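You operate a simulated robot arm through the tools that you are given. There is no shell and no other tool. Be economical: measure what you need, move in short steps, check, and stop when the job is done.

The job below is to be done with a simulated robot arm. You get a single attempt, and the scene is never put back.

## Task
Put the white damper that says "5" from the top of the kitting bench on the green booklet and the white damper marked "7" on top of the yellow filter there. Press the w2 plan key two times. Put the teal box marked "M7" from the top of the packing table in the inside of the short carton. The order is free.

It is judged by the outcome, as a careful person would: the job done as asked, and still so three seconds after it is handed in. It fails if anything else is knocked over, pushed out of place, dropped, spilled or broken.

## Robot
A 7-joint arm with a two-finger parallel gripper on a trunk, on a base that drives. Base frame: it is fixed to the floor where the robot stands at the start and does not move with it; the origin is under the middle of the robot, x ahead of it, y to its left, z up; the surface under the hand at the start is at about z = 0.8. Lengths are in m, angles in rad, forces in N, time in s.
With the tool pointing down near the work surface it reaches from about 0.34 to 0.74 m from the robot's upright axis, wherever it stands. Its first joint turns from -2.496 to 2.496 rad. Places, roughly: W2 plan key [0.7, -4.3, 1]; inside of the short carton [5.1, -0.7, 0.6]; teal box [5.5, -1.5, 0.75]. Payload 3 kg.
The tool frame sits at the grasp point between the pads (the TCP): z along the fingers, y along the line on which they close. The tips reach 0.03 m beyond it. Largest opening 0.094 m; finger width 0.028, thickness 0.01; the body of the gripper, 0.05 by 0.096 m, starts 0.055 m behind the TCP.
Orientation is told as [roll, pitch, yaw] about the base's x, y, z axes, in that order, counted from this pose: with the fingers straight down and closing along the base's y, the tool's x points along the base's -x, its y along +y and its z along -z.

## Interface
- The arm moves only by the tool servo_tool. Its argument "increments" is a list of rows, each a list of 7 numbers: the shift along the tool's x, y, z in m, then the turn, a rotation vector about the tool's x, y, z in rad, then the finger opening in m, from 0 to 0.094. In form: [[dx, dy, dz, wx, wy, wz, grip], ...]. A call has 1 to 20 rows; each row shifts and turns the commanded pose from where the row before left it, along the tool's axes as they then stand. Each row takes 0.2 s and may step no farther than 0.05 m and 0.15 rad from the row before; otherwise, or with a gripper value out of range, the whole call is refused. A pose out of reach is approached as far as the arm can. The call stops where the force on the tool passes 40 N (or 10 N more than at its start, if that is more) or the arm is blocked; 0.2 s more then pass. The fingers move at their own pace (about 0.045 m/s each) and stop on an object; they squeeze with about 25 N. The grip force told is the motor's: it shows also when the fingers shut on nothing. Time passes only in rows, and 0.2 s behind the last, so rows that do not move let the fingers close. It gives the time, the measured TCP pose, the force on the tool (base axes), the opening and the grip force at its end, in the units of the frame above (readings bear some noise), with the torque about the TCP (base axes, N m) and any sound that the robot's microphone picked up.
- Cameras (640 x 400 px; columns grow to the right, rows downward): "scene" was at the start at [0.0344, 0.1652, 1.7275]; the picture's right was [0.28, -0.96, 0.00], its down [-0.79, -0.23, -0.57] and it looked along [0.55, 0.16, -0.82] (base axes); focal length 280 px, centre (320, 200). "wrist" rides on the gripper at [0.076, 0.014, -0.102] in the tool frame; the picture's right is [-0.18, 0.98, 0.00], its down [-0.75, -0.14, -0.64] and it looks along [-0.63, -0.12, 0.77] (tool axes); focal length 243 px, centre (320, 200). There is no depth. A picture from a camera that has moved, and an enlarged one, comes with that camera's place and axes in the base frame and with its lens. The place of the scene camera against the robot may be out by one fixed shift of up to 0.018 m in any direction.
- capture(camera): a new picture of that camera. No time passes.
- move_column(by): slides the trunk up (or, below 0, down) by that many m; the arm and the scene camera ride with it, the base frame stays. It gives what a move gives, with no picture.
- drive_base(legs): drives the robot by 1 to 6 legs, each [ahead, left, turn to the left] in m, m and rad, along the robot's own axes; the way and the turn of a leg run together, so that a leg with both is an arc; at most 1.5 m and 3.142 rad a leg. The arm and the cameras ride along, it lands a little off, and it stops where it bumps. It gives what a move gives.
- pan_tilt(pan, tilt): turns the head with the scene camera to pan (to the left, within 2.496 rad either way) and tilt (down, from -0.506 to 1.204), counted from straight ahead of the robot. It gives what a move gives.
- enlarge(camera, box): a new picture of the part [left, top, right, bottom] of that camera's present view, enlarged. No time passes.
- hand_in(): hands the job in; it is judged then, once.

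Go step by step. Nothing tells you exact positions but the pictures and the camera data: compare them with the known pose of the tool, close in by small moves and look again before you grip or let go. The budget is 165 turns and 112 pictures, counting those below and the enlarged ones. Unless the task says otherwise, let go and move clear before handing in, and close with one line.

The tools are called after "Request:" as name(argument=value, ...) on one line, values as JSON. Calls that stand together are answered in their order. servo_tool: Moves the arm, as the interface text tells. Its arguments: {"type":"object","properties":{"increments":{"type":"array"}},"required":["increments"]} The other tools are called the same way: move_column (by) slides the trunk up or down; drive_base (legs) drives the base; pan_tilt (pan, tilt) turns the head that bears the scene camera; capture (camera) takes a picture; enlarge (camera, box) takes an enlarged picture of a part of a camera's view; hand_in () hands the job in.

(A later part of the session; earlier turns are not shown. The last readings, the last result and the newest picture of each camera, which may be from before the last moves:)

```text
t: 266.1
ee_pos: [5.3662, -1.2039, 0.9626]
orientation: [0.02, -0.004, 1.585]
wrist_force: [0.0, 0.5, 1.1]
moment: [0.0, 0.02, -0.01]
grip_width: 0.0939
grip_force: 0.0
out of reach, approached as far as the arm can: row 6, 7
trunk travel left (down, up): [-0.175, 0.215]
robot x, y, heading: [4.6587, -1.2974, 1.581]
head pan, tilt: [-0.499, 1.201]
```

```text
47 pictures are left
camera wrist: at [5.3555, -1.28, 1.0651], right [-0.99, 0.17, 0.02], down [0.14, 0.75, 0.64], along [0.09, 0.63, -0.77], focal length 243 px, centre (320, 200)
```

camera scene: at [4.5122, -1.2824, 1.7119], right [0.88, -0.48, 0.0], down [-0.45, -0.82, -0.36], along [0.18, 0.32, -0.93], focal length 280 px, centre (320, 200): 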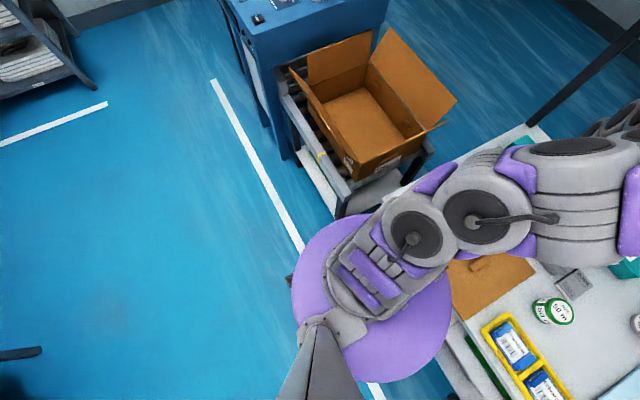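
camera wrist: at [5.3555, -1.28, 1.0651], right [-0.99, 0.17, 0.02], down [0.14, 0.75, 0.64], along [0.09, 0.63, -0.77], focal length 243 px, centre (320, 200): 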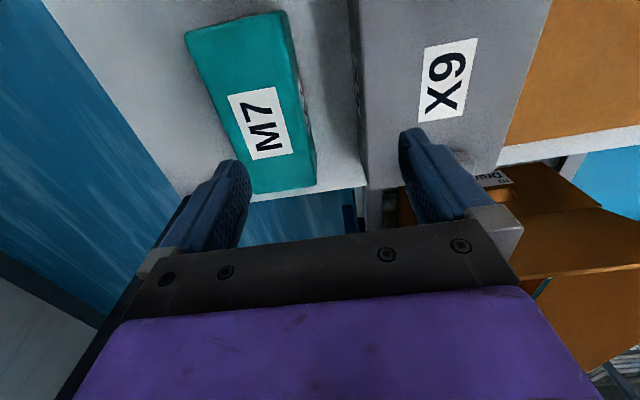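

The base now seems to be as near as it should go. M7's centre is at about (5.43, -1.20); I'll try extending further at this lower height.

Request:
servo_tool(increments=[[0, -0.02, 0.02, 0, 0, 0, 0.094], [0, -0.02, 0.02, 0, 0, 0, 0.094], [-0.005, -0.02, 0.0, 0, 0, 0, 0.094], [0, 0, 0, 0, 0, 0, 0.094]])

```text
t: 267.1
ee_pos: [5.369, -1.2059, 0.9594]
orientation: [0.016, 0.003, 1.58]
wrist_force: [-0.1, 0.5, 0.5]
moment: [0.0, -0.01, 0.0]
grip_width: 0.0938
grip_force: 0.1
out of reach, approached as far as the arm can: row 1, 2, 3
trunk travel left (down, up): [-0.175, 0.215]
robot x, y, heading: [4.6614, -1.2993, 1.583]
head pan, tilt: [-0.499, 1.201]
```

The arm stops earlier than it did before. I'll look at the arm's shape.

Request:
pan_tilt(pan=-1.2, tilt=0.9)

Request:
capture(camera="scene")

```text
t: 268.2
ee_pos: [5.3705, -1.2058, 0.9576]
orientation: [0.015, 0.002, 1.579]
wrist_force: [-0.6, 0.5, -0.6]
moment: [-0.03, 0.03, -0.02]
grip_width: 0.094
grip_force: 0.0
trunk travel left (down, up): [-0.175, 0.215]
robot x, y, heading: [4.6601, -1.3022, 1.579]
head pan, tilt: [-1.201, 0.901]
```

```text
46 pictures are left
camera scene: at [4.5585, -1.3009, 1.7309], right [0.37, -0.93, 0.0], down [-0.72, -0.29, -0.63], along [0.59, 0.23, -0.78], focal length 280 px, centre (320, 200)
```

scene: 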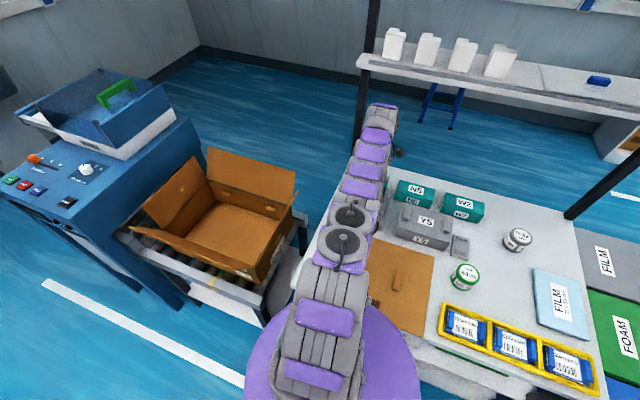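

I'll test whether a lower trunk lengthens the reach: lower 5 cm (the tips stay well above the boxes) and extend again.

Request:
move_column(by=-0.04)

Request:
servo_tool(increments=[[0, -0.02, -0.02, 0, 0, 0, 0.094], [0, -0.02, -0.01, 0, 0, 0, 0.094], [0, 0, 0, 0, 0, 0, 0.094]])

Request:
servo_tool(increments=[[0, -0.02, -0.03, 0, 0, 0, 0.094], [0, -0.02, -0.03, 0, 0, 0, 0.094], [0, 0, 0, 0, 0, 0, 0.094]])

```text
t: 269.0
ee_pos: [5.3706, -1.206, 0.9196]
orientation: [0.014, 0.001, 1.578]
wrist_force: [0.7, 0.3, 0.5]
moment: [0.02, 0.0, 0.04]
grip_width: 0.094
grip_force: 0.1
trunk travel left (down, up): [-0.135, 0.255]
robot x, y, heading: [4.6618, -1.299, 1.583]
head pan, tilt: [-1.201, 0.901]
```

```text
t: 269.8
ee_pos: [5.3697, -1.2064, 0.9181]
orientation: [0.013, 0.002, 1.581]
wrist_force: [0.2, -0.5, 0.2]
moment: [-0.02, -0.01, -0.03]
grip_width: 0.094
grip_force: 0.1
out of reach, approached as far as the arm can: row 1, 2
trunk travel left (down, up): [-0.135, 0.255]
robot x, y, heading: [4.6577, -1.3003, 1.584]
head pan, tilt: [-1.201, 0.901]
```

```text
t: 270.6
ee_pos: [5.3707, -1.2135, 0.9602]
orientation: [0.013, 0.001, 1.58]
wrist_force: [-0.1, -0.1, -0.4]
moment: [0.03, -0.01, 0.06]
grip_width: 0.0942
grip_force: 0.1
out of reach, approached as far as the arm can: row 1, 2
trunk travel left (down, up): [-0.135, 0.255]
robot x, y, heading: [4.6627, -1.3016, 1.581]
head pan, tilt: [-1.201, 0.901]
```

The reach limit doesn't depend on height, so a wrist joint is probably limiting. I'll retract, flip the hand by 180° (same closing line) and try again.

Request:
servo_tool(increments=[[0, 0.03, -0.03, 0, 0, 0, 0.094], [0, 0.04, -0.02, 0, 0, 0, 0.094], [0, 0.04, -0.02, 0, 0, 0, 0.094], [0, 0.04, 0, 0, 0, 0, 0.094], [0, 0.04, 0, 0, 0, 0, 0.094], [0, 0, 0, 0, 0, 0.15, 0.094], [0, 0, 0, 0, 0, 0.15, 0.094], [0, 0, 0, 0, 0, 0.15, 0.094], [0, 0, 0, 0, 0, 0.15, 0.094], [0, 0, 0, 0, 0, 0.15, 0.094], [0, 0, 0, 0, 0, 0.15, 0.094], [0, 0, 0, 0, 0, 0.15, 0.094], [0, 0, 0, 0, 0, 0.15, 0.094], [0, 0, 0, 0, 0, 0.15, 0.094], [0, 0, 0, 0, 0, 0.15, 0.094]])

Request:
servo_tool(increments=[[0, 0, 0, 0, 0, 0.15, 0.094], [0, 0, 0, 0, 0, 0.15, 0.094], [0, 0, 0, 0, 0, 0.15, 0.094], [0, 0, 0, 0, 0, 0.15, 0.094], [0, 0, 0, 0, 0, 0.15, 0.094], [0, 0, 0, 0, 0, 0.15, 0.094], [0, 0, 0, 0, 0, 0.15, 0.094], [0, 0, 0, 0, 0, 0.15, 0.094], [0, 0, 0, 0, 0, 0.15, 0.094], [0, 0, 0, 0, 0, 0.15, 0.094], [0, 0, 0, 0, 0, 0.14, 0.094], [0, 0, 0, 0, 0, 0, 0.094]])

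```text
t: 273.8
ee_pos: [5.1933, -1.2125, 1.033]
orientation: [-0.003, 0.012, 0.079]
wrist_force: [0.4, 1.3, -0.2]
moment: [0.01, -0.02, 0.01]
grip_width: 0.0939
grip_force: 0.0
trunk travel left (down, up): [-0.135, 0.255]
robot x, y, heading: [4.6607, -1.2992, 1.581]
head pan, tilt: [-1.201, 0.901]
```

```text
t: 276.4
ee_pos: [5.1937, -1.214, 1.0327]
orientation: [-0.019, -0.002, -1.564]
wrist_force: [-0.4, -1.3, 0.0]
moment: [0.0, -0.02, 0.02]
grip_width: 0.0939
grip_force: 0.0
trunk travel left (down, up): [-0.135, 0.255]
robot x, y, heading: [4.6581, -1.3007, 1.586]
head pan, tilt: [-1.201, 0.901]
```

The flip worked. Now I extend again toward M7.

Request:
servo_tool(increments=[[0.003, 0.04, 0.01, -0.02, 0, 0, 0.094], [0.003, 0.04, 0.01, 0, 0, 0, 0.094], [0.003, 0.04, 0.01, 0, 0, 0, 0.094], [0.003, 0.04, 0.01, 0, 0, 0, 0.094], [0.003, 0.04, 0.01, 0, 0, 0, 0.094], [0, 0.035, 0.01, 0, 0, 0, 0.094], [0, 0, 0, 0, 0, 0, 0.094]])

Request:
capture(camera="wrist")

```text
t: 278.0
ee_pos: [5.3712, -1.1985, 0.9819]
orientation: [0.003, 0.006, -1.562]
wrist_force: [-0.3, -0.2, 0.1]
moment: [-0.01, 0.01, 0.01]
grip_width: 0.0939
grip_force: 0.1
out of reach, approached as far as the arm can: row 5, 6
trunk travel left (down, up): [-0.135, 0.255]
robot x, y, heading: [4.6593, -1.3015, 1.581]
head pan, tilt: [-1.201, 0.901]
```

```text
45 pictures are left
camera wrist: at [5.3842, -1.1211, 1.0855], right [0.98, -0.17, 0.0], down [-0.14, -0.76, 0.64], along [-0.11, -0.63, -0.77], focal length 243 px, centre (320, 200)
```

wrist: 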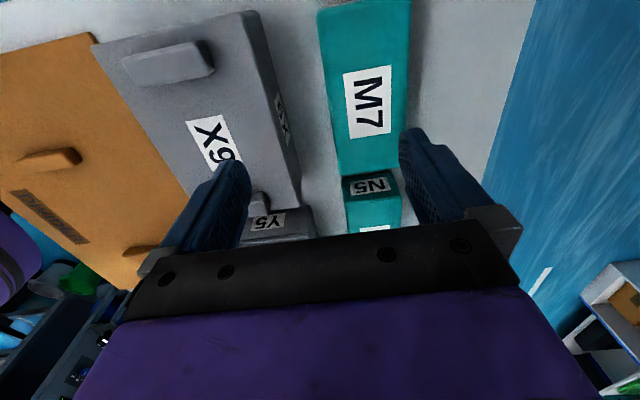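

The limit is the same; the shoulder sits a few cm ahead of the base centre, so facing the table gives the best reach. I'll back off, bring the arm to the front and face the table again, then use a slight forward tilt of the hand.

Request:
servo_tool(increments=[[0, -0.04, -0.03, 0, 0, 0, 0.094], [0, -0.04, -0.02, 0, 0, 0, 0.094], [0, -0.04, -0.02, 0, 0, 0, 0.094], [0, -0.04, 0, 0, 0, 0, 0.094], [0, -0.04, 0, 0, 0, 0, 0.094], [0, -0.035, 0, 0, 0, 0, 0.094]])

Request:
drive_base(legs=[[0, 0.36, 0]])

Request:
servo_tool(increments=[[0.047, -0.0024, 0, 0, 0, -0.1, 0.094], [0.047, -0.0024, 0, 0, 0, -0.1, 0.094], [0.047, -0.0024, 0, 0, 0, -0.1, 0.094], [0.047, -0.0024, 0, 0, 0, -0.1, 0.094], [0.047, -0.0024, 0, 0, 0, -0.1, 0.094], [0.047, -0.0024, 0, 0, 0, -0.1, 0.094], [0.047, -0.0024, 0, 0, 0, -0.1, 0.094], [0.047, -0.0024, 0, 0, 0, -0.1, 0.094], [0.047, -0.0024, 0, 0, 0, -0.1, 0.094], [0.047, -0.0024, 0, 0, 0, -0.1, 0.094], [0.047, -0.0024, 0, 0, 0, -0.1, 0.094], [0.047, -0.0024, 0, 0, 0, -0.1, 0.094], [0.047, -0.0024, 0, 0, 0, -0.1, 0.094], [0.047, -0.0024, 0, 0, 0, -0.1, 0.094], [0, 0, 0, 0, 0, 0, 0.094]])

Request:
drive_base(legs=[[0, 0, -1.58]])

```text
t: 279.4
ee_pos: [5.1477, -1.1969, 1.0541]
orientation: [0.011, 0.002, -1.559]
wrist_force: [-1.3, 1.9, 1.2]
moment: [-0.08, -0.08, 0.01]
grip_width: 0.0942
grip_force: 0.1
trunk travel left (down, up): [-0.135, 0.255]
robot x, y, heading: [4.6599, -1.3026, 1.58]
head pan, tilt: [-1.201, 0.901]
```

```text
t: 281.7
ee_pos: [4.7842, -1.2055, 1.0545]
orientation: [0.008, -0.002, -1.562]
wrist_force: [0.9, 0.0, 0.0]
moment: [0.05, 0.01, 0.01]
grip_width: 0.094
grip_force: 0.0
trunk travel left (down, up): [-0.135, 0.255]
robot x, y, heading: [4.296, -1.3034, 1.576]
head pan, tilt: [-1.201, 0.901]
```

```text
t: 284.9
ee_pos: [4.3854, -0.7435, 1.0456]
orientation: [0.0, -0.013, -0.159]
wrist_force: [-0.5, -0.5, 0.5]
moment: [0.0, -0.01, 0.0]
grip_width: 0.0942
grip_force: 0.0
trunk travel left (down, up): [-0.135, 0.255]
robot x, y, heading: [4.2984, -1.3015, 1.574]
head pan, tilt: [-1.201, 0.901]
```

```text
t: 289.2
ee_pos: [4.855, -1.3891, 1.0462]
orientation: [0.0, -0.019, -1.734]
wrist_force: [-0.8, 0.4, -0.3]
moment: [-0.01, 0.01, 0.01]
grip_width: 0.0937
grip_force: 0.0
trunk travel left (down, up): [-0.135, 0.255]
robot x, y, heading: [4.2953, -1.2999, 0.005]
head pan, tilt: [-1.201, 0.901]
```

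Facing the table again. I'll drive back to the earlier close position and straighten the hand.

Request:
drive_base(legs=[[0, 0.08, 0], [0.345, 0, 0]])

Request:
servo_tool(increments=[[0.03, 0, 0, 0, 0, -0.08, 0.094], [0.03, 0, 0, 0, 0, -0.083, 0.094], [0.03, 0, 0, 0, 0.015, 0, 0.094], [0, 0, 0, 0, 0, 0, 0.094]])

```text
t: 292.1
ee_pos: [5.2013, -1.3051, 1.0475]
orientation: [0.002, -0.022, -1.739]
wrist_force: [-0.1, 1.6, 0.1]
moment: [-0.04, 0.02, 0.02]
grip_width: 0.0941
grip_force: 0.1
trunk travel left (down, up): [-0.135, 0.255]
robot x, y, heading: [4.6466, -1.2171, 0.003]
head pan, tilt: [-1.201, 0.901]
```

```text
t: 293.3
ee_pos: [5.2056, -1.2027, 1.0463]
orientation: [0.005, -0.012, -1.575]
wrist_force: [0.1, -0.7, 0.0]
moment: [0.02, 0.02, 0.01]
grip_width: 0.094
grip_force: 0.0
trunk travel left (down, up): [-0.135, 0.255]
robot x, y, heading: [4.6488, -1.2134, -0.004]
head pan, tilt: [-1.201, 0.901]
stopped in row 4: the arm was blocked; the commanded pose is now the measured one
```

The pose is right despite the notice. I'll extend with a forward tilt of 0.1 rad.

Request:
servo_tool(increments=[[0, 0.03, 0.01, -0.05, 0, 0, 0.094], [0, 0.03, 0.01, -0.05, 0, 0, 0.094], [0, 0.04, 0.01, 0, 0, 0, 0.094], [0, 0.04, 0.01, 0, 0, 0, 0.094], [0, 0.04, 0.02, 0, 0, 0, 0.094], [0, 0.034, 0.02, 0, 0, 0, 0.094], [0, 0, 0, 0, 0, 0, 0.094]])

Request:
capture(camera="wrist")

```text
t: 294.9
ee_pos: [5.4255, -1.1998, 0.9855]
orientation: [0.104, -0.016, -1.574]
wrist_force: [0.5, -0.4, 0.7]
moment: [0.01, 0.04, -0.01]
grip_width: 0.0942
grip_force: 0.1
trunk travel left (down, up): [-0.135, 0.255]
robot x, y, heading: [4.6487, -1.2142, -0.001]
head pan, tilt: [-1.201, 0.901]
```

```text
44 pictures are left
camera wrist: at [5.429, -1.122, 1.0871], right [0.98, -0.19, 0.1], down [-0.21, -0.74, 0.64], along [-0.04, -0.64, -0.76], focal length 243 px, centre (320, 200)
```

wrist: 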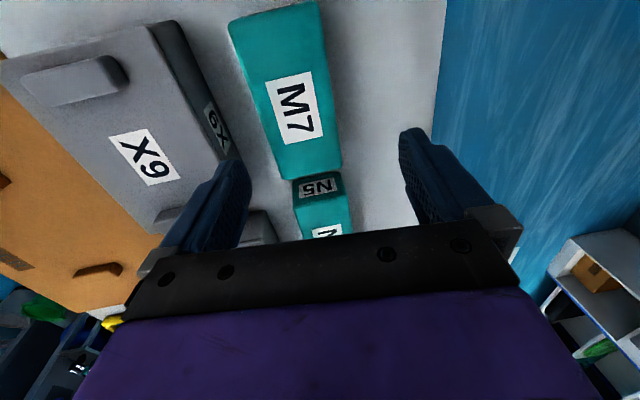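

The pose is reached with the tilt. M7's centre is about (5.417, -1.205) with its top near z 0.82. I'll reduce the tilt, centre, and lower to just above it.

Request:
servo_tool(increments=[[0, -0.0085, 0, 0.04, 0, 0, 0.094], [0, -0.0022, 0.035, 0, 0, 0, 0.094], [0, -0.0022, 0.035, 0, 0, 0, 0.094], [0, -0.0022, 0.03, 0, 0, 0, 0.094], [0, 0, 0, 0, 0, 0, 0.094]])

Request:
capture(camera="wrist")

```text
t: 296.1
ee_pos: [5.4173, -1.1988, 0.8835]
orientation: [0.064, -0.015, -1.571]
wrist_force: [-0.2, 0.0, -0.2]
moment: [0.03, 0.03, -0.02]
grip_width: 0.0942
grip_force: 0.1
trunk travel left (down, up): [-0.135, 0.255]
robot x, y, heading: [4.6413, -1.2126, 0.0]
head pan, tilt: [-1.201, 0.901]
```

```text
43 pictures are left
camera wrist: at [5.4253, -1.1208, 0.985], right [0.98, -0.18, 0.06], down [-0.18, -0.74, 0.64], along [-0.07, -0.64, -0.76], focal length 243 px, centre (320, 200)
```

wrist: 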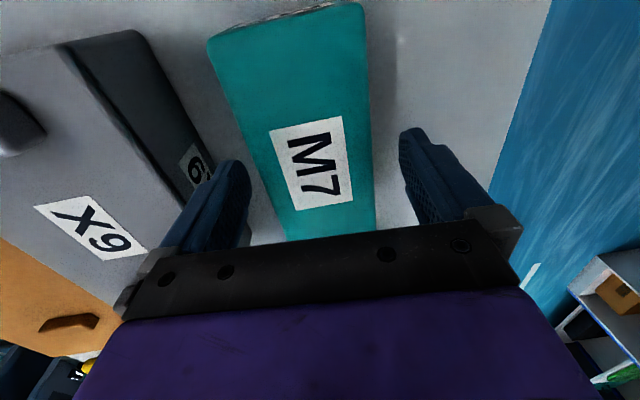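

I'll zoom in to check the box edges against the fingers.

Request:
enlarge(camera="wrist", box=[180, 0, 460, 250])

Request:
enlarge(camera="scene", box=[320, 90, 480, 240])

```text
1.60 times, centred on (320, 125) of wrist
camera zoom: at [5.4253, -1.1208, 0.985], right [0.98, -0.18, 0.06], down [-0.18, -0.74, 0.64], along [-0.07, -0.64, -0.76], focal length 388 px, centre (320, 320)
```

zoom: 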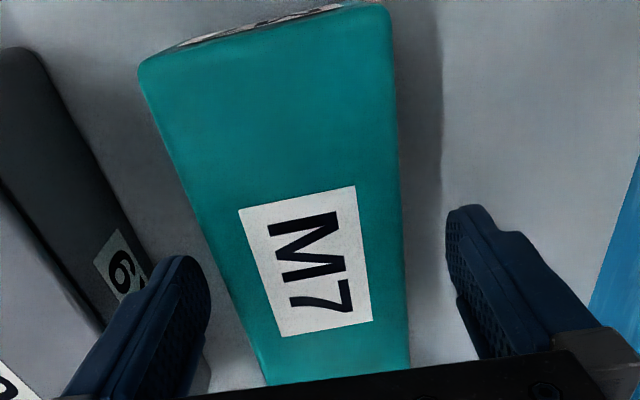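

```text
2.67 times, centred on (400, 165) of scene
camera zoom: at [4.6386, -1.1452, 1.6921], right [-0.93, -0.36, 0.0], down [-0.29, 0.73, -0.62], along [0.22, -0.58, -0.79], focal length 746 px, centre (107, 293)
```

zoom: 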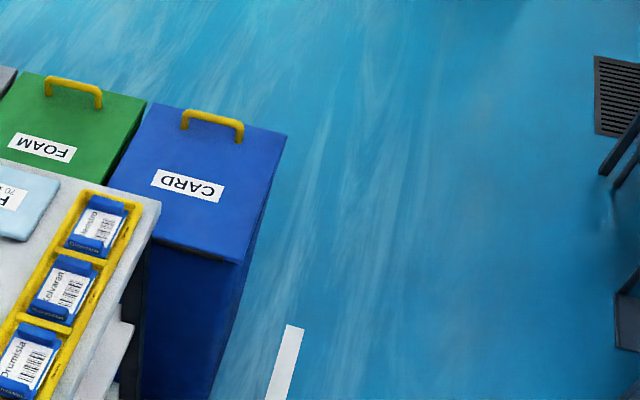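

Triangulation puts M7's top at z ≈ 0.858, centre x ≈ 5.414, width ≈ 0.07, so the fingers straddle it with room. I'll shift 5 mm back, descend and close.

Request:
servo_tool(increments=[[0, -0.005, 0, 0, 0, 0, 0.094], [0, -0.001, 0.015, 0, 0, 0, 0.094], [0, -0.001, 0.015, 0, 0, 0, 0.094], [0, -0.001, 0.015, 0, 0, 0, 0.094], [0, 0, 0, 0, 0, 0, 0.094]])

Request:
enlarge(camera="wrist", box=[180, 0, 460, 250])

```text
t: 297.3
ee_pos: [5.4118, -1.1984, 0.8378]
orientation: [0.064, -0.018, -1.572]
wrist_force: [-1.1, 0.0, 0.4]
moment: [-0.02, 0.01, 0.01]
grip_width: 0.0941
grip_force: 0.1
trunk travel left (down, up): [-0.135, 0.255]
robot x, y, heading: [4.644, -1.211, -0.002]
head pan, tilt: [-1.201, 0.901]
```

```text
1.60 times, centred on (320, 125) of wrist
camera zoom: at [5.4198, -1.1199, 0.9396], right [0.98, -0.18, 0.07], down [-0.18, -0.74, 0.65], along [-0.07, -0.64, -0.76], focal length 388 px, centre (320, 320)
```

zoom: 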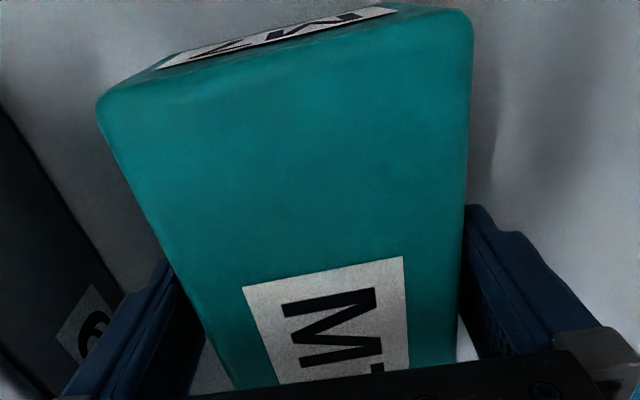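

The fingers straddle the box. I'll close on it, then lift slightly.

Request:
servo_tool(increments=[[0, 0, 0, 0, 0, 0, 0.05], [0, 0, 0, 0, 0, 0, 0.03], [0, 0, 0, 0, 0, 0, 0.03], [0, 0, 0, 0, 0, 0, 0.03], [0, 0, 0, 0, 0, 0, 0.03]])

Request:
servo_tool(increments=[[0, 0, -0.01, 0, 0, 0, 0.03], [0, 0, -0.02, 0, 0, 0, 0.03], [0, 0, 0, 0, 0, 0, 0.03]])

Request:
capture(camera="wrist")

```text
t: 298.5
ee_pos: [5.4118, -1.1997, 0.8377]
orientation: [0.062, -0.018, -1.573]
wrist_force: [-1.3, -0.9, 3.6]
moment: [0.35, 0.19, 0.07]
grip_width: 0.0776
grip_force: 24.7
trunk travel left (down, up): [-0.135, 0.255]
robot x, y, heading: [4.6399, -1.2144, 0.001]
head pan, tilt: [-1.201, 0.901]
```

```text
t: 299.3
ee_pos: [5.4107, -1.1974, 0.8687]
orientation: [0.059, -0.017, -1.572]
wrist_force: [-0.1, 0.1, -3.1]
moment: [-0.01, -0.02, 0.0]
grip_width: 0.0778
grip_force: 24.9
trunk travel left (down, up): [-0.135, 0.255]
robot x, y, heading: [4.6455, -1.2146, 0.002]
head pan, tilt: [-1.201, 0.901]
```

```text
39 pictures are left
camera wrist: at [5.4183, -1.1199, 0.9688], right [0.98, -0.18, 0.06], down [-0.18, -0.74, 0.65], along [-0.07, -0.64, -0.76], focal length 243 px, centre (320, 200)
```

wrist: 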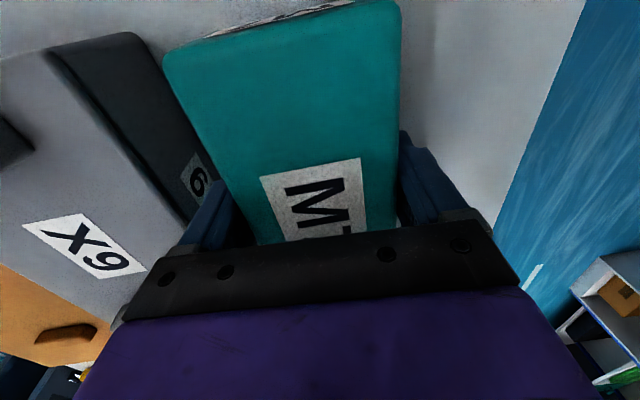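

M7 is lifted (about 3 N). I'll raise it further, retract over the front boxes and level the hand.

Request:
servo_tool(increments=[[0, 0.001, -0.03, 0, 0, 0, 0.03], [0, 0.001, -0.03, 0, 0, 0, 0.03], [0, 0, -0.03, 0, 0, 0, 0.03], [0, -0.02, -0.03, 0, 0, 0, 0.03], [0, -0.03, -0.03, 0, 0, 0, 0.03], [0, -0.04, -0.02, 0, 0, 0, 0.03], [0, -0.04, -0.01, 0, 0, 0, 0.03], [0, -0.04, 0, 0.03, 0.008, 0, 0.03], [0, -0.04, 0, 0.03, 0.008, 0, 0.03], [0, -0.04, 0, 0, 0, 0, 0.03], [0, -0.03, 0, 0, 0, 0, 0.03], [0, 0, 0, 0, 0, 0, 0.03]])

Request:
drive_base(legs=[[-0.2, 0, 0], [0, 0.48, 0]])

Request:
pan_tilt(pan=0.2, tilt=0.9)

Request:
capture(camera="scene")

Request:
capture(camera="wrist")

```text
t: 301.9
ee_pos: [5.1228, -1.195, 1.0355]
orientation: [0.001, -0.001, -1.573]
wrist_force: [0.5, 0.3, -2.9]
moment: [0.01, -0.01, -0.03]
grip_width: 0.0773
grip_force: 24.9
trunk travel left (down, up): [-0.135, 0.255]
robot x, y, heading: [4.6463, -1.2102, -0.003]
head pan, tilt: [-1.201, 0.901]
```

```text
t: 306.0
ee_pos: [4.9161, -0.7188, 1.0347]
orientation: [0.002, 0.008, -1.562]
wrist_force: [-0.4, -1.0, -2.8]
moment: [0.04, 0.0, 0.02]
grip_width: 0.0773
grip_force: 24.9
trunk travel left (down, up): [-0.135, 0.255]
robot x, y, heading: [4.4394, -0.7324, 0.009]
head pan, tilt: [-1.201, 0.901]
```

```text
t: 307.5
ee_pos: [4.9158, -0.7154, 1.0368]
orientation: [0.003, 0.001, -1.565]
wrist_force: [-0.1, -0.1, -3.0]
moment: [0.01, 0.04, 0.03]
grip_width: 0.0774
grip_force: 25.3
trunk travel left (down, up): [-0.135, 0.255]
robot x, y, heading: [4.4372, -0.733, 0.008]
head pan, tilt: [0.201, 0.901]
```

```text
38 pictures are left
camera scene: at [4.4764, -0.5808, 1.6923], right [0.21, -0.98, 0.0], down [-0.77, -0.16, -0.62], along [0.61, 0.13, -0.78], focal length 280 px, centre (320, 200)
```

scene: 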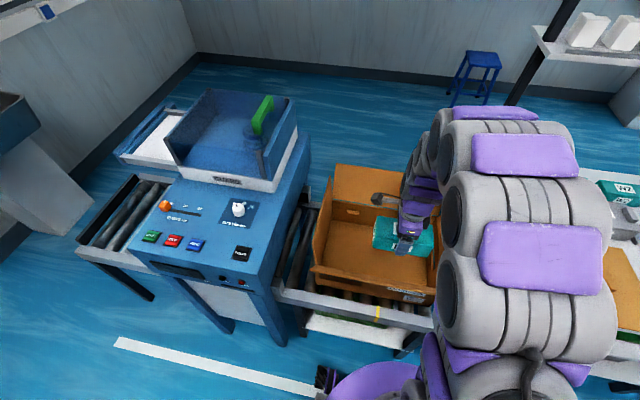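

```text
37 pictures are left
camera wrist: at [4.9283, -0.6387, 1.1381], right [0.98, -0.18, 0.0], down [-0.14, -0.76, 0.64], along [-0.11, -0.63, -0.77], focal length 243 px, centre (320, 200)
```

wrist: 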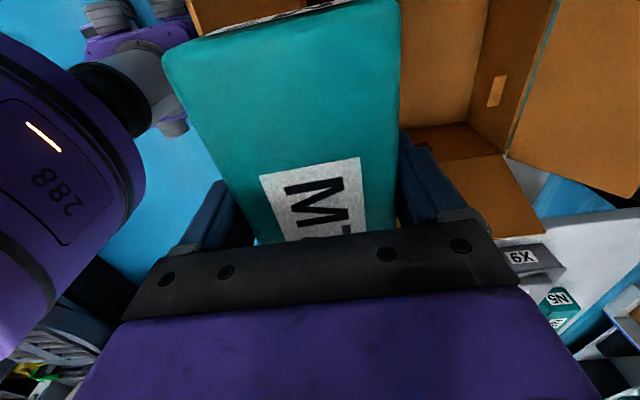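

The carton's inside spans roughly x 4.96–5.26, y -0.45 to -0.84, floor near z 0.58. I'll move M7 over its centre and look.

Request:
servo_tool(increments=[[0.013, 0.039, 0, 0, 0, 0, 0.03], [0.013, 0.039, 0, 0, 0, 0, 0.03], [0.013, 0.039, 0, 0, 0, 0, 0.03], [0.013, 0.039, 0, 0, 0, 0, 0.03], [0.013, 0.039, 0, 0, 0, 0, 0.03], [0, 0, 0, 0, 0, 0, 0.03]])

Request:
capture(camera="wrist")

Request:
capture(camera="scene")

```text
t: 308.9
ee_pos: [5.1084, -0.6401, 1.0358]
orientation: [0.005, -0.003, -1.563]
wrist_force: [-0.1, 0.3, -2.7]
moment: [0.01, -0.02, -0.03]
grip_width: 0.0768
grip_force: 25.2
trunk travel left (down, up): [-0.135, 0.255]
robot x, y, heading: [4.4395, -0.7321, 0.012]
head pan, tilt: [0.201, 0.901]
```

```text
36 pictures are left
camera wrist: at [5.122, -0.5634, 1.1378], right [0.98, -0.18, 0.01], down [-0.14, -0.75, 0.64], along [-0.11, -0.63, -0.76], focal length 243 px, centre (320, 200)
```

wrist: 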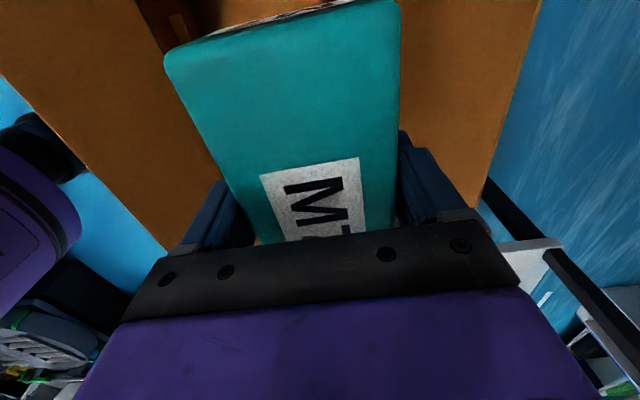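

```text
35 pictures are left
camera scene: at [4.477, -0.569, 1.6914], right [0.21, -0.98, 0.0], down [-0.77, -0.17, -0.62], along [0.61, 0.13, -0.79], focal length 280 px, centre (320, 200)
```

scene: 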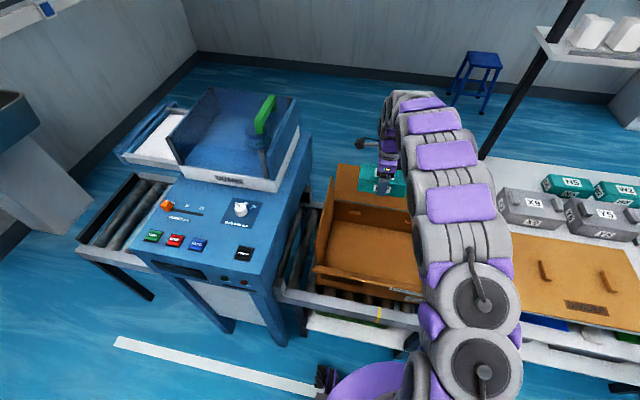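

The carton centre is about (5.07, -0.65). I'll shift back 4 cm and lower with trunk and arm, watching the carton's flaps.

Request:
servo_tool(increments=[[-0.005, -0.038, 0, 0, 0, 0, 0.03], [0, 0, 0, 0, 0, 0, 0.03]])

Request:
move_column(by=-0.125)

Request:
capture(camera="wrist")

Request:
capture(camera="scene")

```text
t: 309.5
ee_pos: [5.0727, -0.6493, 1.0343]
orientation: [0.003, -0.005, -1.562]
wrist_force: [-0.3, 0.0, -3.1]
moment: [0.0, 0.03, 0.02]
grip_width: 0.0768
grip_force: 25.5
trunk travel left (down, up): [-0.135, 0.255]
robot x, y, heading: [4.4405, -0.7299, 0.013]
head pan, tilt: [0.201, 0.901]
```

```text
t: 311.0
ee_pos: [5.0703, -0.6483, 0.9105]
orientation: [0.003, -0.005, -1.562]
wrist_force: [0.7, 0.7, -3.0]
moment: [0.04, -0.03, 0.0]
grip_width: 0.0767
grip_force: 24.9
trunk travel left (down, up): [-0.01, 0.38]
robot x, y, heading: [4.4356, -0.7318, 0.006]
head pan, tilt: [0.201, 0.901]
```

```text
34 pictures are left
camera wrist: at [5.0841, -0.572, 1.0125], right [0.98, -0.18, 0.0], down [-0.14, -0.75, 0.64], along [-0.11, -0.63, -0.77], focal length 243 px, centre (320, 200)
```

wrist: 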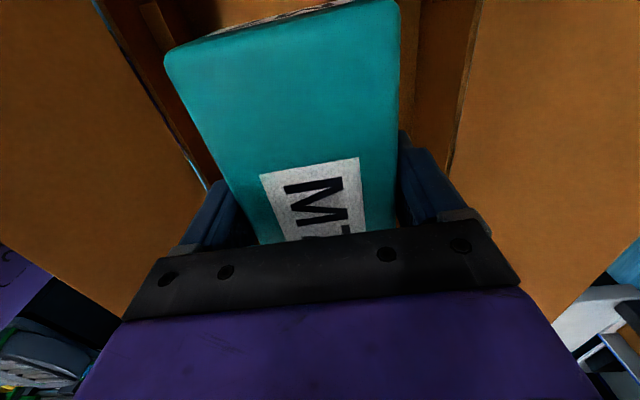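

```text
33 pictures are left
camera scene: at [4.4772, -0.5724, 1.5667], right [0.21, -0.98, 0.0], down [-0.77, -0.16, -0.62], along [0.61, 0.13, -0.79], focal length 280 px, centre (320, 200)
```

scene: 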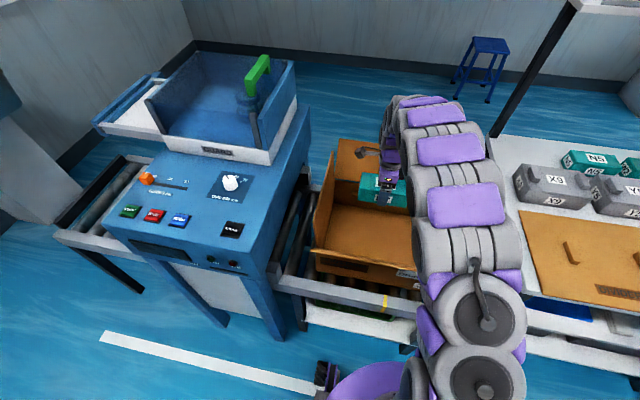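

Both hinge lines show the box well inside the carton opening. I'll lower it into the carton.

Request:
servo_tool(increments=[[0, 0, 0.03, 0, 0, 0, 0.03], [0, 0, 0.03, 0, 0, 0, 0.03], [0, 0, 0.03, 0, 0, 0, 0.03], [0, 0, 0.03, 0, 0, 0, 0.03], [0, 0, 0.03, 0, 0, 0, 0.03], [0, 0, 0.02, 0, 0, 0, 0.03], [0, 0, 0, 0, 0, 0, 0.03]])

Request:
capture(camera="scene")

Request:
capture(camera="wrist")

```text
t: 312.6
ee_pos: [5.0717, -0.6497, 0.7392]
orientation: [0.002, -0.002, -1.561]
wrist_force: [0.5, 0.3, -2.8]
moment: [0.01, 0.0, -0.04]
grip_width: 0.0765
grip_force: 24.7
trunk travel left (down, up): [-0.01, 0.38]
robot x, y, heading: [4.4387, -0.7312, 0.01]
head pan, tilt: [0.201, 0.901]
```

```text
32 pictures are left
camera scene: at [4.4777, -0.5723, 1.5666], right [0.21, -0.98, 0.0], down [-0.77, -0.16, -0.62], along [0.6, 0.13, -0.79], focal length 280 px, centre (320, 200)
```

scene: 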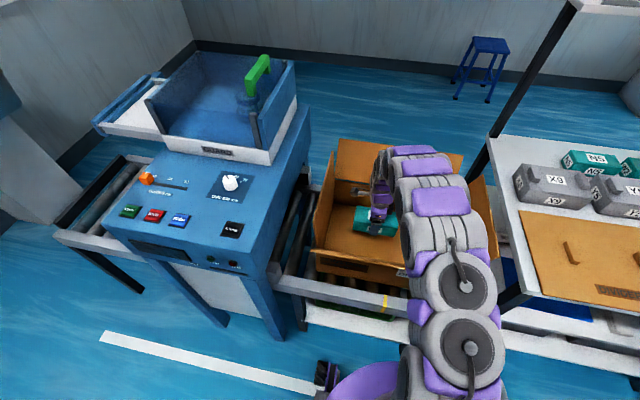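

```text
31 pictures are left
camera wrist: at [5.084, -0.5725, 0.8413], right [0.98, -0.18, 0.0], down [-0.14, -0.75, 0.64], along [-0.11, -0.63, -0.77], focal length 243 px, centre (320, 200)
```

wrist: 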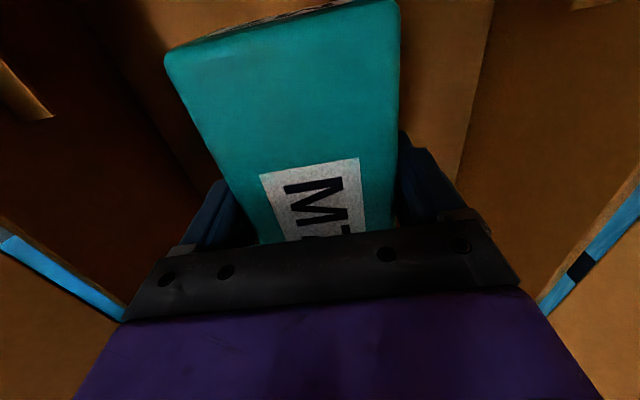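

The box is inside the walls now. I'll lower further in small steps until it touches the carton floor.

Request:
servo_tool(increments=[[0, 0, 0.02, 0, 0, 0, 0.03], [0, 0, 0.02, 0, 0, 0, 0.03], [0, 0, 0.015, 0, 0, 0, 0.03], [0, 0, 0.01, 0, 0, 0, 0.03], [0, 0, 0, 0, 0, 0, 0.03]])

```text
t: 313.8
ee_pos: [5.0717, -0.6494, 0.6752]
orientation: [0.005, -0.003, -1.562]
wrist_force: [-0.8, -0.6, -3.3]
moment: [0.01, 0.01, -0.01]
grip_width: 0.0768
grip_force: 25.1
trunk travel left (down, up): [-0.01, 0.38]
robot x, y, heading: [4.4386, -0.7293, 0.007]
head pan, tilt: [0.201, 0.901]
```

Request:
servo_tool(increments=[[0, 0, 0.008, 0, 0, 0, 0.03], [0, 0, 0.007, 0, 0, 0, 0.03], [0, 0, 0.005, 0, 0, 0, 0.03], [0, 0, 0.005, 0, 0, 0, 0.03], [0, 0, 0, 0, 0, 0, 0.03]])

Request:
capture(camera="wrist")

```text
t: 315.0
ee_pos: [5.072, -0.6494, 0.6503]
orientation: [0.005, -0.003, -1.562]
wrist_force: [0.3, -0.4, -3.0]
moment: [-0.02, -0.01, -0.02]
grip_width: 0.0767
grip_force: 24.8
trunk travel left (down, up): [-0.01, 0.38]
robot x, y, heading: [4.4392, -0.7302, 0.012]
head pan, tilt: [0.201, 0.901]
```

```text
30 pictures are left
camera wrist: at [5.0853, -0.573, 0.7524], right [0.98, -0.18, 0.0], down [-0.14, -0.75, 0.64], along [-0.11, -0.63, -0.77], focal length 243 px, centre (320, 200)
```

wrist: 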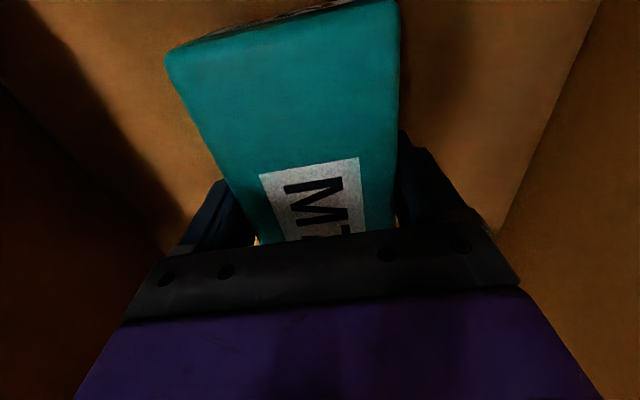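

Request:
servo_tool(increments=[[0, 0, 0.005, 0, 0, 0, 0.03], [0, 0, 0.005, 0, 0, 0, 0.03], [0, 0, 0.005, 0, 0, 0, 0.03], [0, 0, 0, 0, 0, 0, 0.03]])

```text
t: 316.0
ee_pos: [5.0724, -0.6501, 0.6379]
orientation: [0.011, -0.002, -1.561]
wrist_force: [0.2, 1.5, 38.6]
moment: [0.04, 1.68, -0.23]
grip_width: 0.0764
grip_force: 24.6
trunk travel left (down, up): [-0.01, 0.38]
robot x, y, heading: [4.4429, -0.7303, 0.012]
head pan, tilt: [0.201, 0.901]
```

The box has touched the carton floor. I'll ease off, release with a slightly wider opening and rise straight out.

Request:
servo_tool(increments=[[0, 0, -0.0035, 0, 0, 0, 0.03], [0, 0, 0, 0, 0, 0, 0.085], [0, 0, 0, 0, 0, 0, 0.094], [0, 0, 0, 0, 0, 0, 0.094], [0, 0, -0.02, 0, 0, 0, 0.094], [0, 0, -0.03, 0, 0, 0, 0.094], [0, 0, -0.04, 0, 0, 0, 0.094], [0, 0, -0.04, 0, 0, 0, 0.094], [0, 0, -0.04, 0, 0, 0, 0.094], [0, 0, -0.04, 0, 0, 0, 0.094], [0, 0, -0.04, 0, 0, 0, 0.094]])

Request:
move_column(by=0.165)

Request:
capture(camera="wrist")

```text
t: 318.4
ee_pos: [5.0689, -0.6488, 0.8895]
orientation: [0.004, -0.003, -1.561]
wrist_force: [-0.3, 0.0, -0.9]
moment: [-0.04, 0.02, -0.01]
grip_width: 0.0936
grip_force: 0.1
trunk travel left (down, up): [-0.01, 0.38]
robot x, y, heading: [4.4373, -0.7321, 0.01]
head pan, tilt: [0.201, 0.901]
```

```text
t: 320.3
ee_pos: [5.071, -0.6499, 1.0543]
orientation: [0.004, -0.003, -1.562]
wrist_force: [-0.6, -0.4, -0.3]
moment: [-0.01, -0.04, 0.0]
grip_width: 0.0937
grip_force: 0.1
trunk travel left (down, up): [-0.175, 0.215]
robot x, y, heading: [4.4374, -0.7331, 0.009]
head pan, tilt: [0.201, 0.901]
```

```text
29 pictures are left
camera wrist: at [5.0836, -0.5723, 1.1559], right [0.98, -0.18, 0.0], down [-0.14, -0.75, 0.64], along [-0.11, -0.63, -0.77], focal length 243 px, centre (320, 200)
```

wrist: 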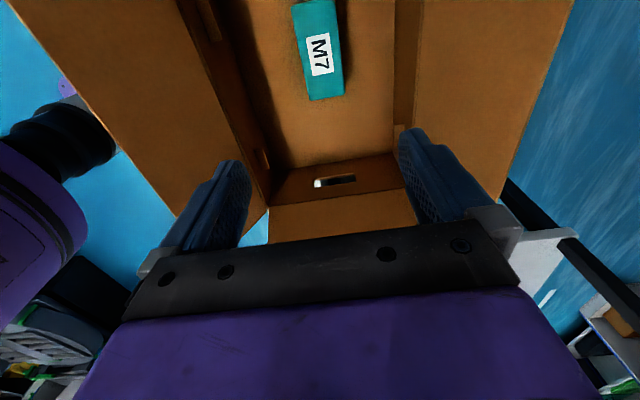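

M7 lies flat inside the carton. I'll retract, turn the hand back to neutral with the fingers closed, and drive back toward the control panel.

Request:
servo_tool(increments=[[0, -0.04, -0.01, 0, 0, 0, 0.05], [0, -0.04, -0.01, 0, 0, 0, 0.02], [0, -0.04, 0, 0, 0, 0, 0.0], [0, -0.04, 0, 0, 0, 0, 0.0], [-0.04, -0.03, 0, 0, 0, 0, 0.0], [0, 0, 0, 0, 0, -0.15, 0.0], [0, 0, 0, 0, 0, -0.15, 0.0], [0, 0, 0, 0, 0, -0.15, 0.0], [0, 0, 0, 0, 0, -0.15, 0.0], [0, 0, 0, 0, 0, -0.15, 0.0], [0, 0, 0, 0, 0, -0.15, 0.0], [0, 0, 0, 0, 0, -0.15, 0.0], [0, 0, 0, 0, 0, -0.15, 0.0], [0, 0, 0, 0, 0, -0.15, 0.0], [0, 0, 0, 0, 0, -0.15, 0.0], [0, 0, 0, 0, 0, -0.06, 0.0], [0, 0, 0, 0, 0, 0, 0.0]])

Request:
drive_base(legs=[[-0.35, 0, 0], [0, 0.78, 0], [0, 0, 1.571], [0, 0, 1.565]])

```text
t: 323.9
ee_pos: [4.881, -0.6903, 1.0747]
orientation: [-0.003, -0.003, -0.001]
wrist_force: [-0.8, -0.8, 0.5]
moment: [0.01, 0.01, 0.03]
grip_width: 0.0
grip_force: 25.0
trunk travel left (down, up): [-0.175, 0.215]
robot x, y, heading: [4.437, -0.7352, 0.008]
head pan, tilt: [0.201, 0.901]
```

```text
t: 337.6
ee_pos: [3.6389, 0.0227, 1.0727]
orientation: [-0.003, -0.004, 3.108]
wrist_force: [-0.3, 0.5, -0.5]
moment: [0.01, -0.01, -0.02]
grip_width: 0.0001
grip_force: 25.1
trunk travel left (down, up): [-0.175, 0.215]
robot x, y, heading: [4.0782, 0.0513, 3.12]
head pan, tilt: [0.201, 0.901]
```

Request:
drive_base(legs=[[1.2, 0, 0.02], [1.2, 0, 0], [0, 0, 1.571]])

```text
t: 353.2
ee_pos: [1.714, -0.4049, 1.0733]
orientation: [-0.004, -0.005, -1.576]
wrist_force: [-0.1, 0.0, -1.1]
moment: [-0.02, -0.02, 0.01]
grip_width: 0.0
grip_force: 25.1
trunk travel left (down, up): [-0.175, 0.215]
robot x, y, heading: [1.6729, 0.036, -1.561]
head pan, tilt: [0.201, 0.901]
```

Request:
drive_base(legs=[[1.5, 0, 0], [1.5, 0, 0], [1.25, 0, 0], [0, 0, -1.571]])

Request:
pan_tilt(pan=0.15, tilt=0.75)

Request:
capture(camera="scene")

```text
t: 377.5
ee_pos: [1.3916, -4.2773, 1.0737]
orientation: [-0.001, -0.006, -3.12]
wrist_force: [0.0, -0.5, -0.1]
moment: [-0.04, 0.0, -0.02]
grip_width: 0.0001
grip_force: 25.3
trunk travel left (down, up): [-0.175, 0.215]
robot x, y, heading: [1.8293, -4.2232, -3.104]
head pan, tilt: [0.201, 0.901]
```

```text
t: 378.2
ee_pos: [1.3928, -4.2761, 1.0766]
orientation: [-0.004, -0.006, -3.119]
wrist_force: [-0.1, 0.2, -0.2]
moment: [0.0, -0.04, 0.01]
grip_width: 0.0002
grip_force: 25.1
trunk travel left (down, up): [-0.175, 0.215]
robot x, y, heading: [1.8305, -4.2278, -3.108]
head pan, tilt: [0.15, 0.75]
```

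```text
28 pictures are left
camera scene: at [1.7707, -4.3781, 1.7436], right [-0.18, 0.98, 0.0], down [0.67, 0.13, -0.73], along [-0.72, -0.13, -0.68], focal length 280 px, centre (320, 200)
```

scene: 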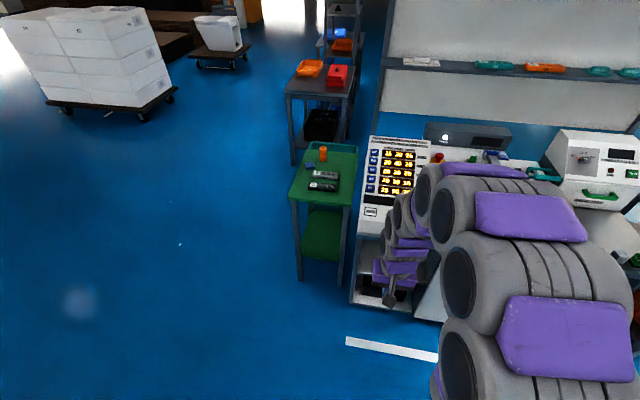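

Request:
enlarge(camera="scene", box=[340, 120, 440, 230])

```text
3.64 times, centred on (390, 175) of scene
camera zoom: at [1.7707, -4.3781, 1.7436], right [-0.18, 0.98, 0.0], down [0.67, 0.13, -0.73], along [-0.72, -0.13, -0.68], focal length 1018 px, centre (66, 291)
```

zoom: 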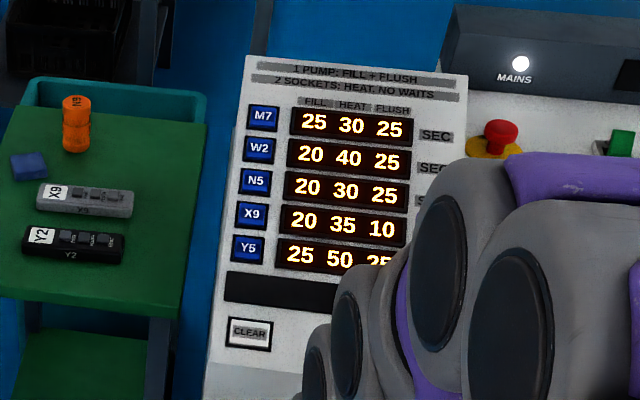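

The W2 key is the second blue key, at about (0.70, -4.33, 1.01). I'll raise the hand, drive closer and look with the wrist camera.

Request:
servo_tool(increments=[[0, 0, -0.04, 0, 0, 0, 0.0], [0, 0, -0.04, 0, 0, 0, 0.0], [0, 0, -0.04, 0, 0, 0, 0.0], [0, 0, 0, 0, 0, 0, 0.0]])

Request:
drive_base(legs=[[0.4, 0, -0.035]])

Request:
capture(camera="wrist")

```text
t: 379.2
ee_pos: [1.3919, -4.2765, 1.1959]
orientation: [-0.002, -0.006, -3.118]
wrist_force: [-0.3, -0.6, 0.0]
moment: [0.03, 0.03, -0.01]
grip_width: 0.0001
grip_force: 25.2
trunk travel left (down, up): [-0.175, 0.215]
robot x, y, heading: [1.8315, -4.2218, -3.106]
head pan, tilt: [0.15, 0.75]
```

```text
t: 381.7
ee_pos: [0.9893, -4.2676, 1.1949]
orientation: [-0.005, -0.006, 3.129]
wrist_force: [0.3, 0.3, 0.9]
moment: [0.02, -0.01, 0.01]
grip_width: 0.0001
grip_force: 25.2
trunk travel left (down, up): [-0.175, 0.215]
robot x, y, heading: [1.4267, -4.2335, 3.137]
head pan, tilt: [0.15, 0.75]
```

```text
26 pictures are left
camera wrist: at [1.0655, -4.2842, 1.2964], right [-0.2, -0.98, 0.0], down [-0.75, 0.15, 0.65], along [-0.63, 0.13, -0.76], focal length 243 px, centre (320, 200)
```

wrist: 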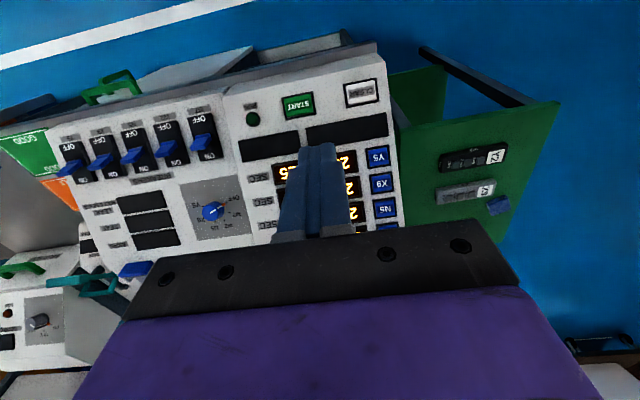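

By triangulation the panel slopes about 60° and W2 is near (0.827, -4.329, 1.10). I'll tilt the hand forward by 0.9 rad and align sideways, still well in front of the panel.

Request:
servo_tool(increments=[[0, 0.01, 0, 0, -0.15, 0, 0.0], [0, 0.01, 0, 0, -0.15, 0, 0.0], [0, 0.01, 0, 0, -0.15, 0, 0.0], [0, 0.01, 0, 0, -0.15, 0, 0.0], [0, 0.01, 0, 0, -0.15, 0, 0.0], [0, 0.01, 0, 0, -0.15, 0, 0.0], [0, 0, 0, 0, 0, 0, 0.0]])

Request:
capture(camera="wrist")

Request:
capture(camera="scene")

```text
t: 383.3
ee_pos: [0.969, -4.3193, 1.2235]
orientation: [-0.006, -0.747, 3.128]
wrist_force: [-0.7, 0.7, -0.4]
moment: [0.03, 0.01, -0.01]
grip_width: 0.0
grip_force: 24.8
out of reach, approached as far as the arm can: row 5, 6
trunk travel left (down, up): [-0.175, 0.215]
robot x, y, heading: [1.4291, -4.2318, 3.138]
head pan, tilt: [0.15, 0.75]
```

```text
25 pictures are left
camera wrist: at [1.0935, -4.3352, 1.2465], right [-0.15, -0.98, 0.12], down [-0.12, 0.14, 0.98], along [-0.98, 0.13, -0.13], focal length 243 px, centre (320, 200)
```

wrist: 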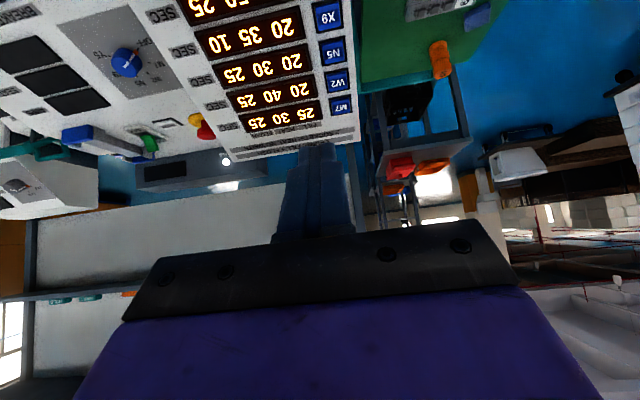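

```text
24 pictures are left
camera scene: at [1.3645, -4.3834, 1.7436], right [-0.15, 0.99, 0.0], down [0.68, 0.1, -0.73], along [-0.72, -0.11, -0.68], focal length 280 px, centre (320, 200)
```

scene: 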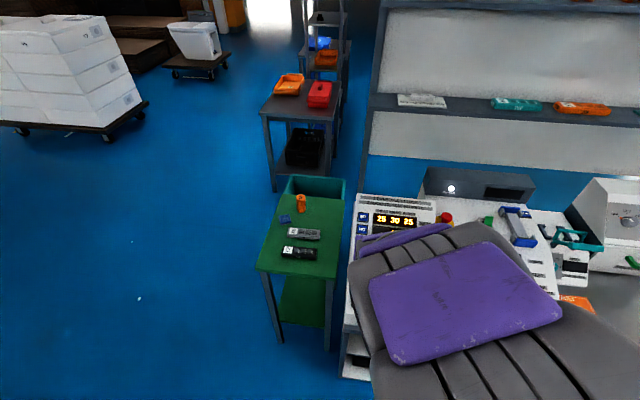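

From the wrist views the panel is actually shallow (about 15–20°) and W2 lies near (0.72, -4.34, 1.0), which fits the given place. I'll reduce the tilt to 0.3 rad and move over it at a safe height for another look.

Request:
servo_tool(increments=[[0, 0, 0, 0, 0.15, 0, 0.0], [0, 0, 0, 0, 0.15, 0, 0.0], [0, 0, 0, 0, 0.147, 0, 0.0], [-0.0363, 0.0033, 0.0235, 0, 0, 0, 0.0], [-0.0363, 0.0033, 0.0235, 0, 0, 0, 0.0], [-0.0363, 0.0033, 0.0235, 0, 0, 0, 0.0], [-0.0363, 0.0033, 0.0235, 0, 0, 0, 0.0], [-0.0363, 0.0033, 0.0235, 0, 0, 0, 0.0], [0, 0, 0, 0, 0, 0, 0.0]])

Request:
capture(camera="wrist")

```text
t: 385.3
ee_pos: [0.7615, -4.3313, 1.1661]
orientation: [-0.004, -0.299, 3.128]
wrist_force: [-0.3, 0.1, -0.7]
moment: [0.04, -0.02, 0.0]
grip_width: 0.0001
grip_force: 25.1
trunk travel left (down, up): [-0.175, 0.215]
robot x, y, heading: [1.4289, -4.2293, 3.141]
head pan, tilt: [0.15, 0.75]
```

```text
23 pictures are left
camera wrist: at [0.8635, -4.347, 1.2407], right [-0.19, -0.98, 0.05], down [-0.53, 0.15, 0.84], along [-0.83, 0.13, -0.54], focal length 243 px, centre (320, 200)
```

wrist: 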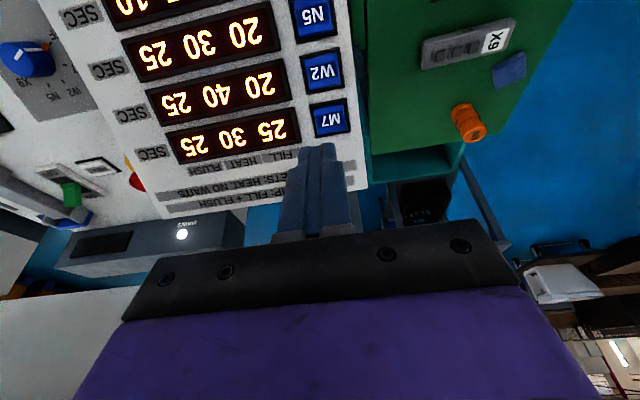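

W2 triangulates to (0.736, -4.339, 1.014) on a ~33° slope. I'll set the hand perpendicular to the panel and stop about 4 cm from the key.

Request:
servo_tool(increments=[[0, 0, 0, 0, -0.125, 0, 0.0], [0, 0, 0, 0, -0.125, 0, 0.0], [0.0198, 0.0025, 0.0242, 0, 0, 0, 0.0], [0.0198, 0.0025, 0.0242, 0, 0, 0, 0.0], [0.0198, 0.0025, 0.0242, 0, 0, 0, 0.0], [0, 0, 0, 0, 0, 0, 0.0]])

Request:
capture(camera="wrist")

```text
t: 386.7
ee_pos: [0.7751, -4.3389, 1.072]
orientation: [-0.005, -0.549, 3.13]
wrist_force: [0.2, 0.1, 0.2]
moment: [-0.01, -0.02, -0.04]
grip_width: 0.0
grip_force: 24.6
trunk travel left (down, up): [-0.175, 0.215]
robot x, y, heading: [1.4302, -4.2337, 3.141]
head pan, tilt: [0.15, 0.75]
```

```text
22 pictures are left
camera wrist: at [0.8925, -4.3549, 1.1195], right [-0.17, -0.98, 0.09], down [-0.3, 0.14, 0.94], along [-0.94, 0.13, -0.32], focal length 243 px, centre (320, 200)
```

wrist: 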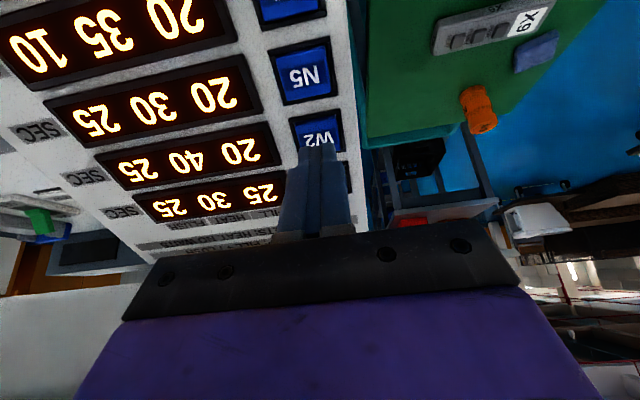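

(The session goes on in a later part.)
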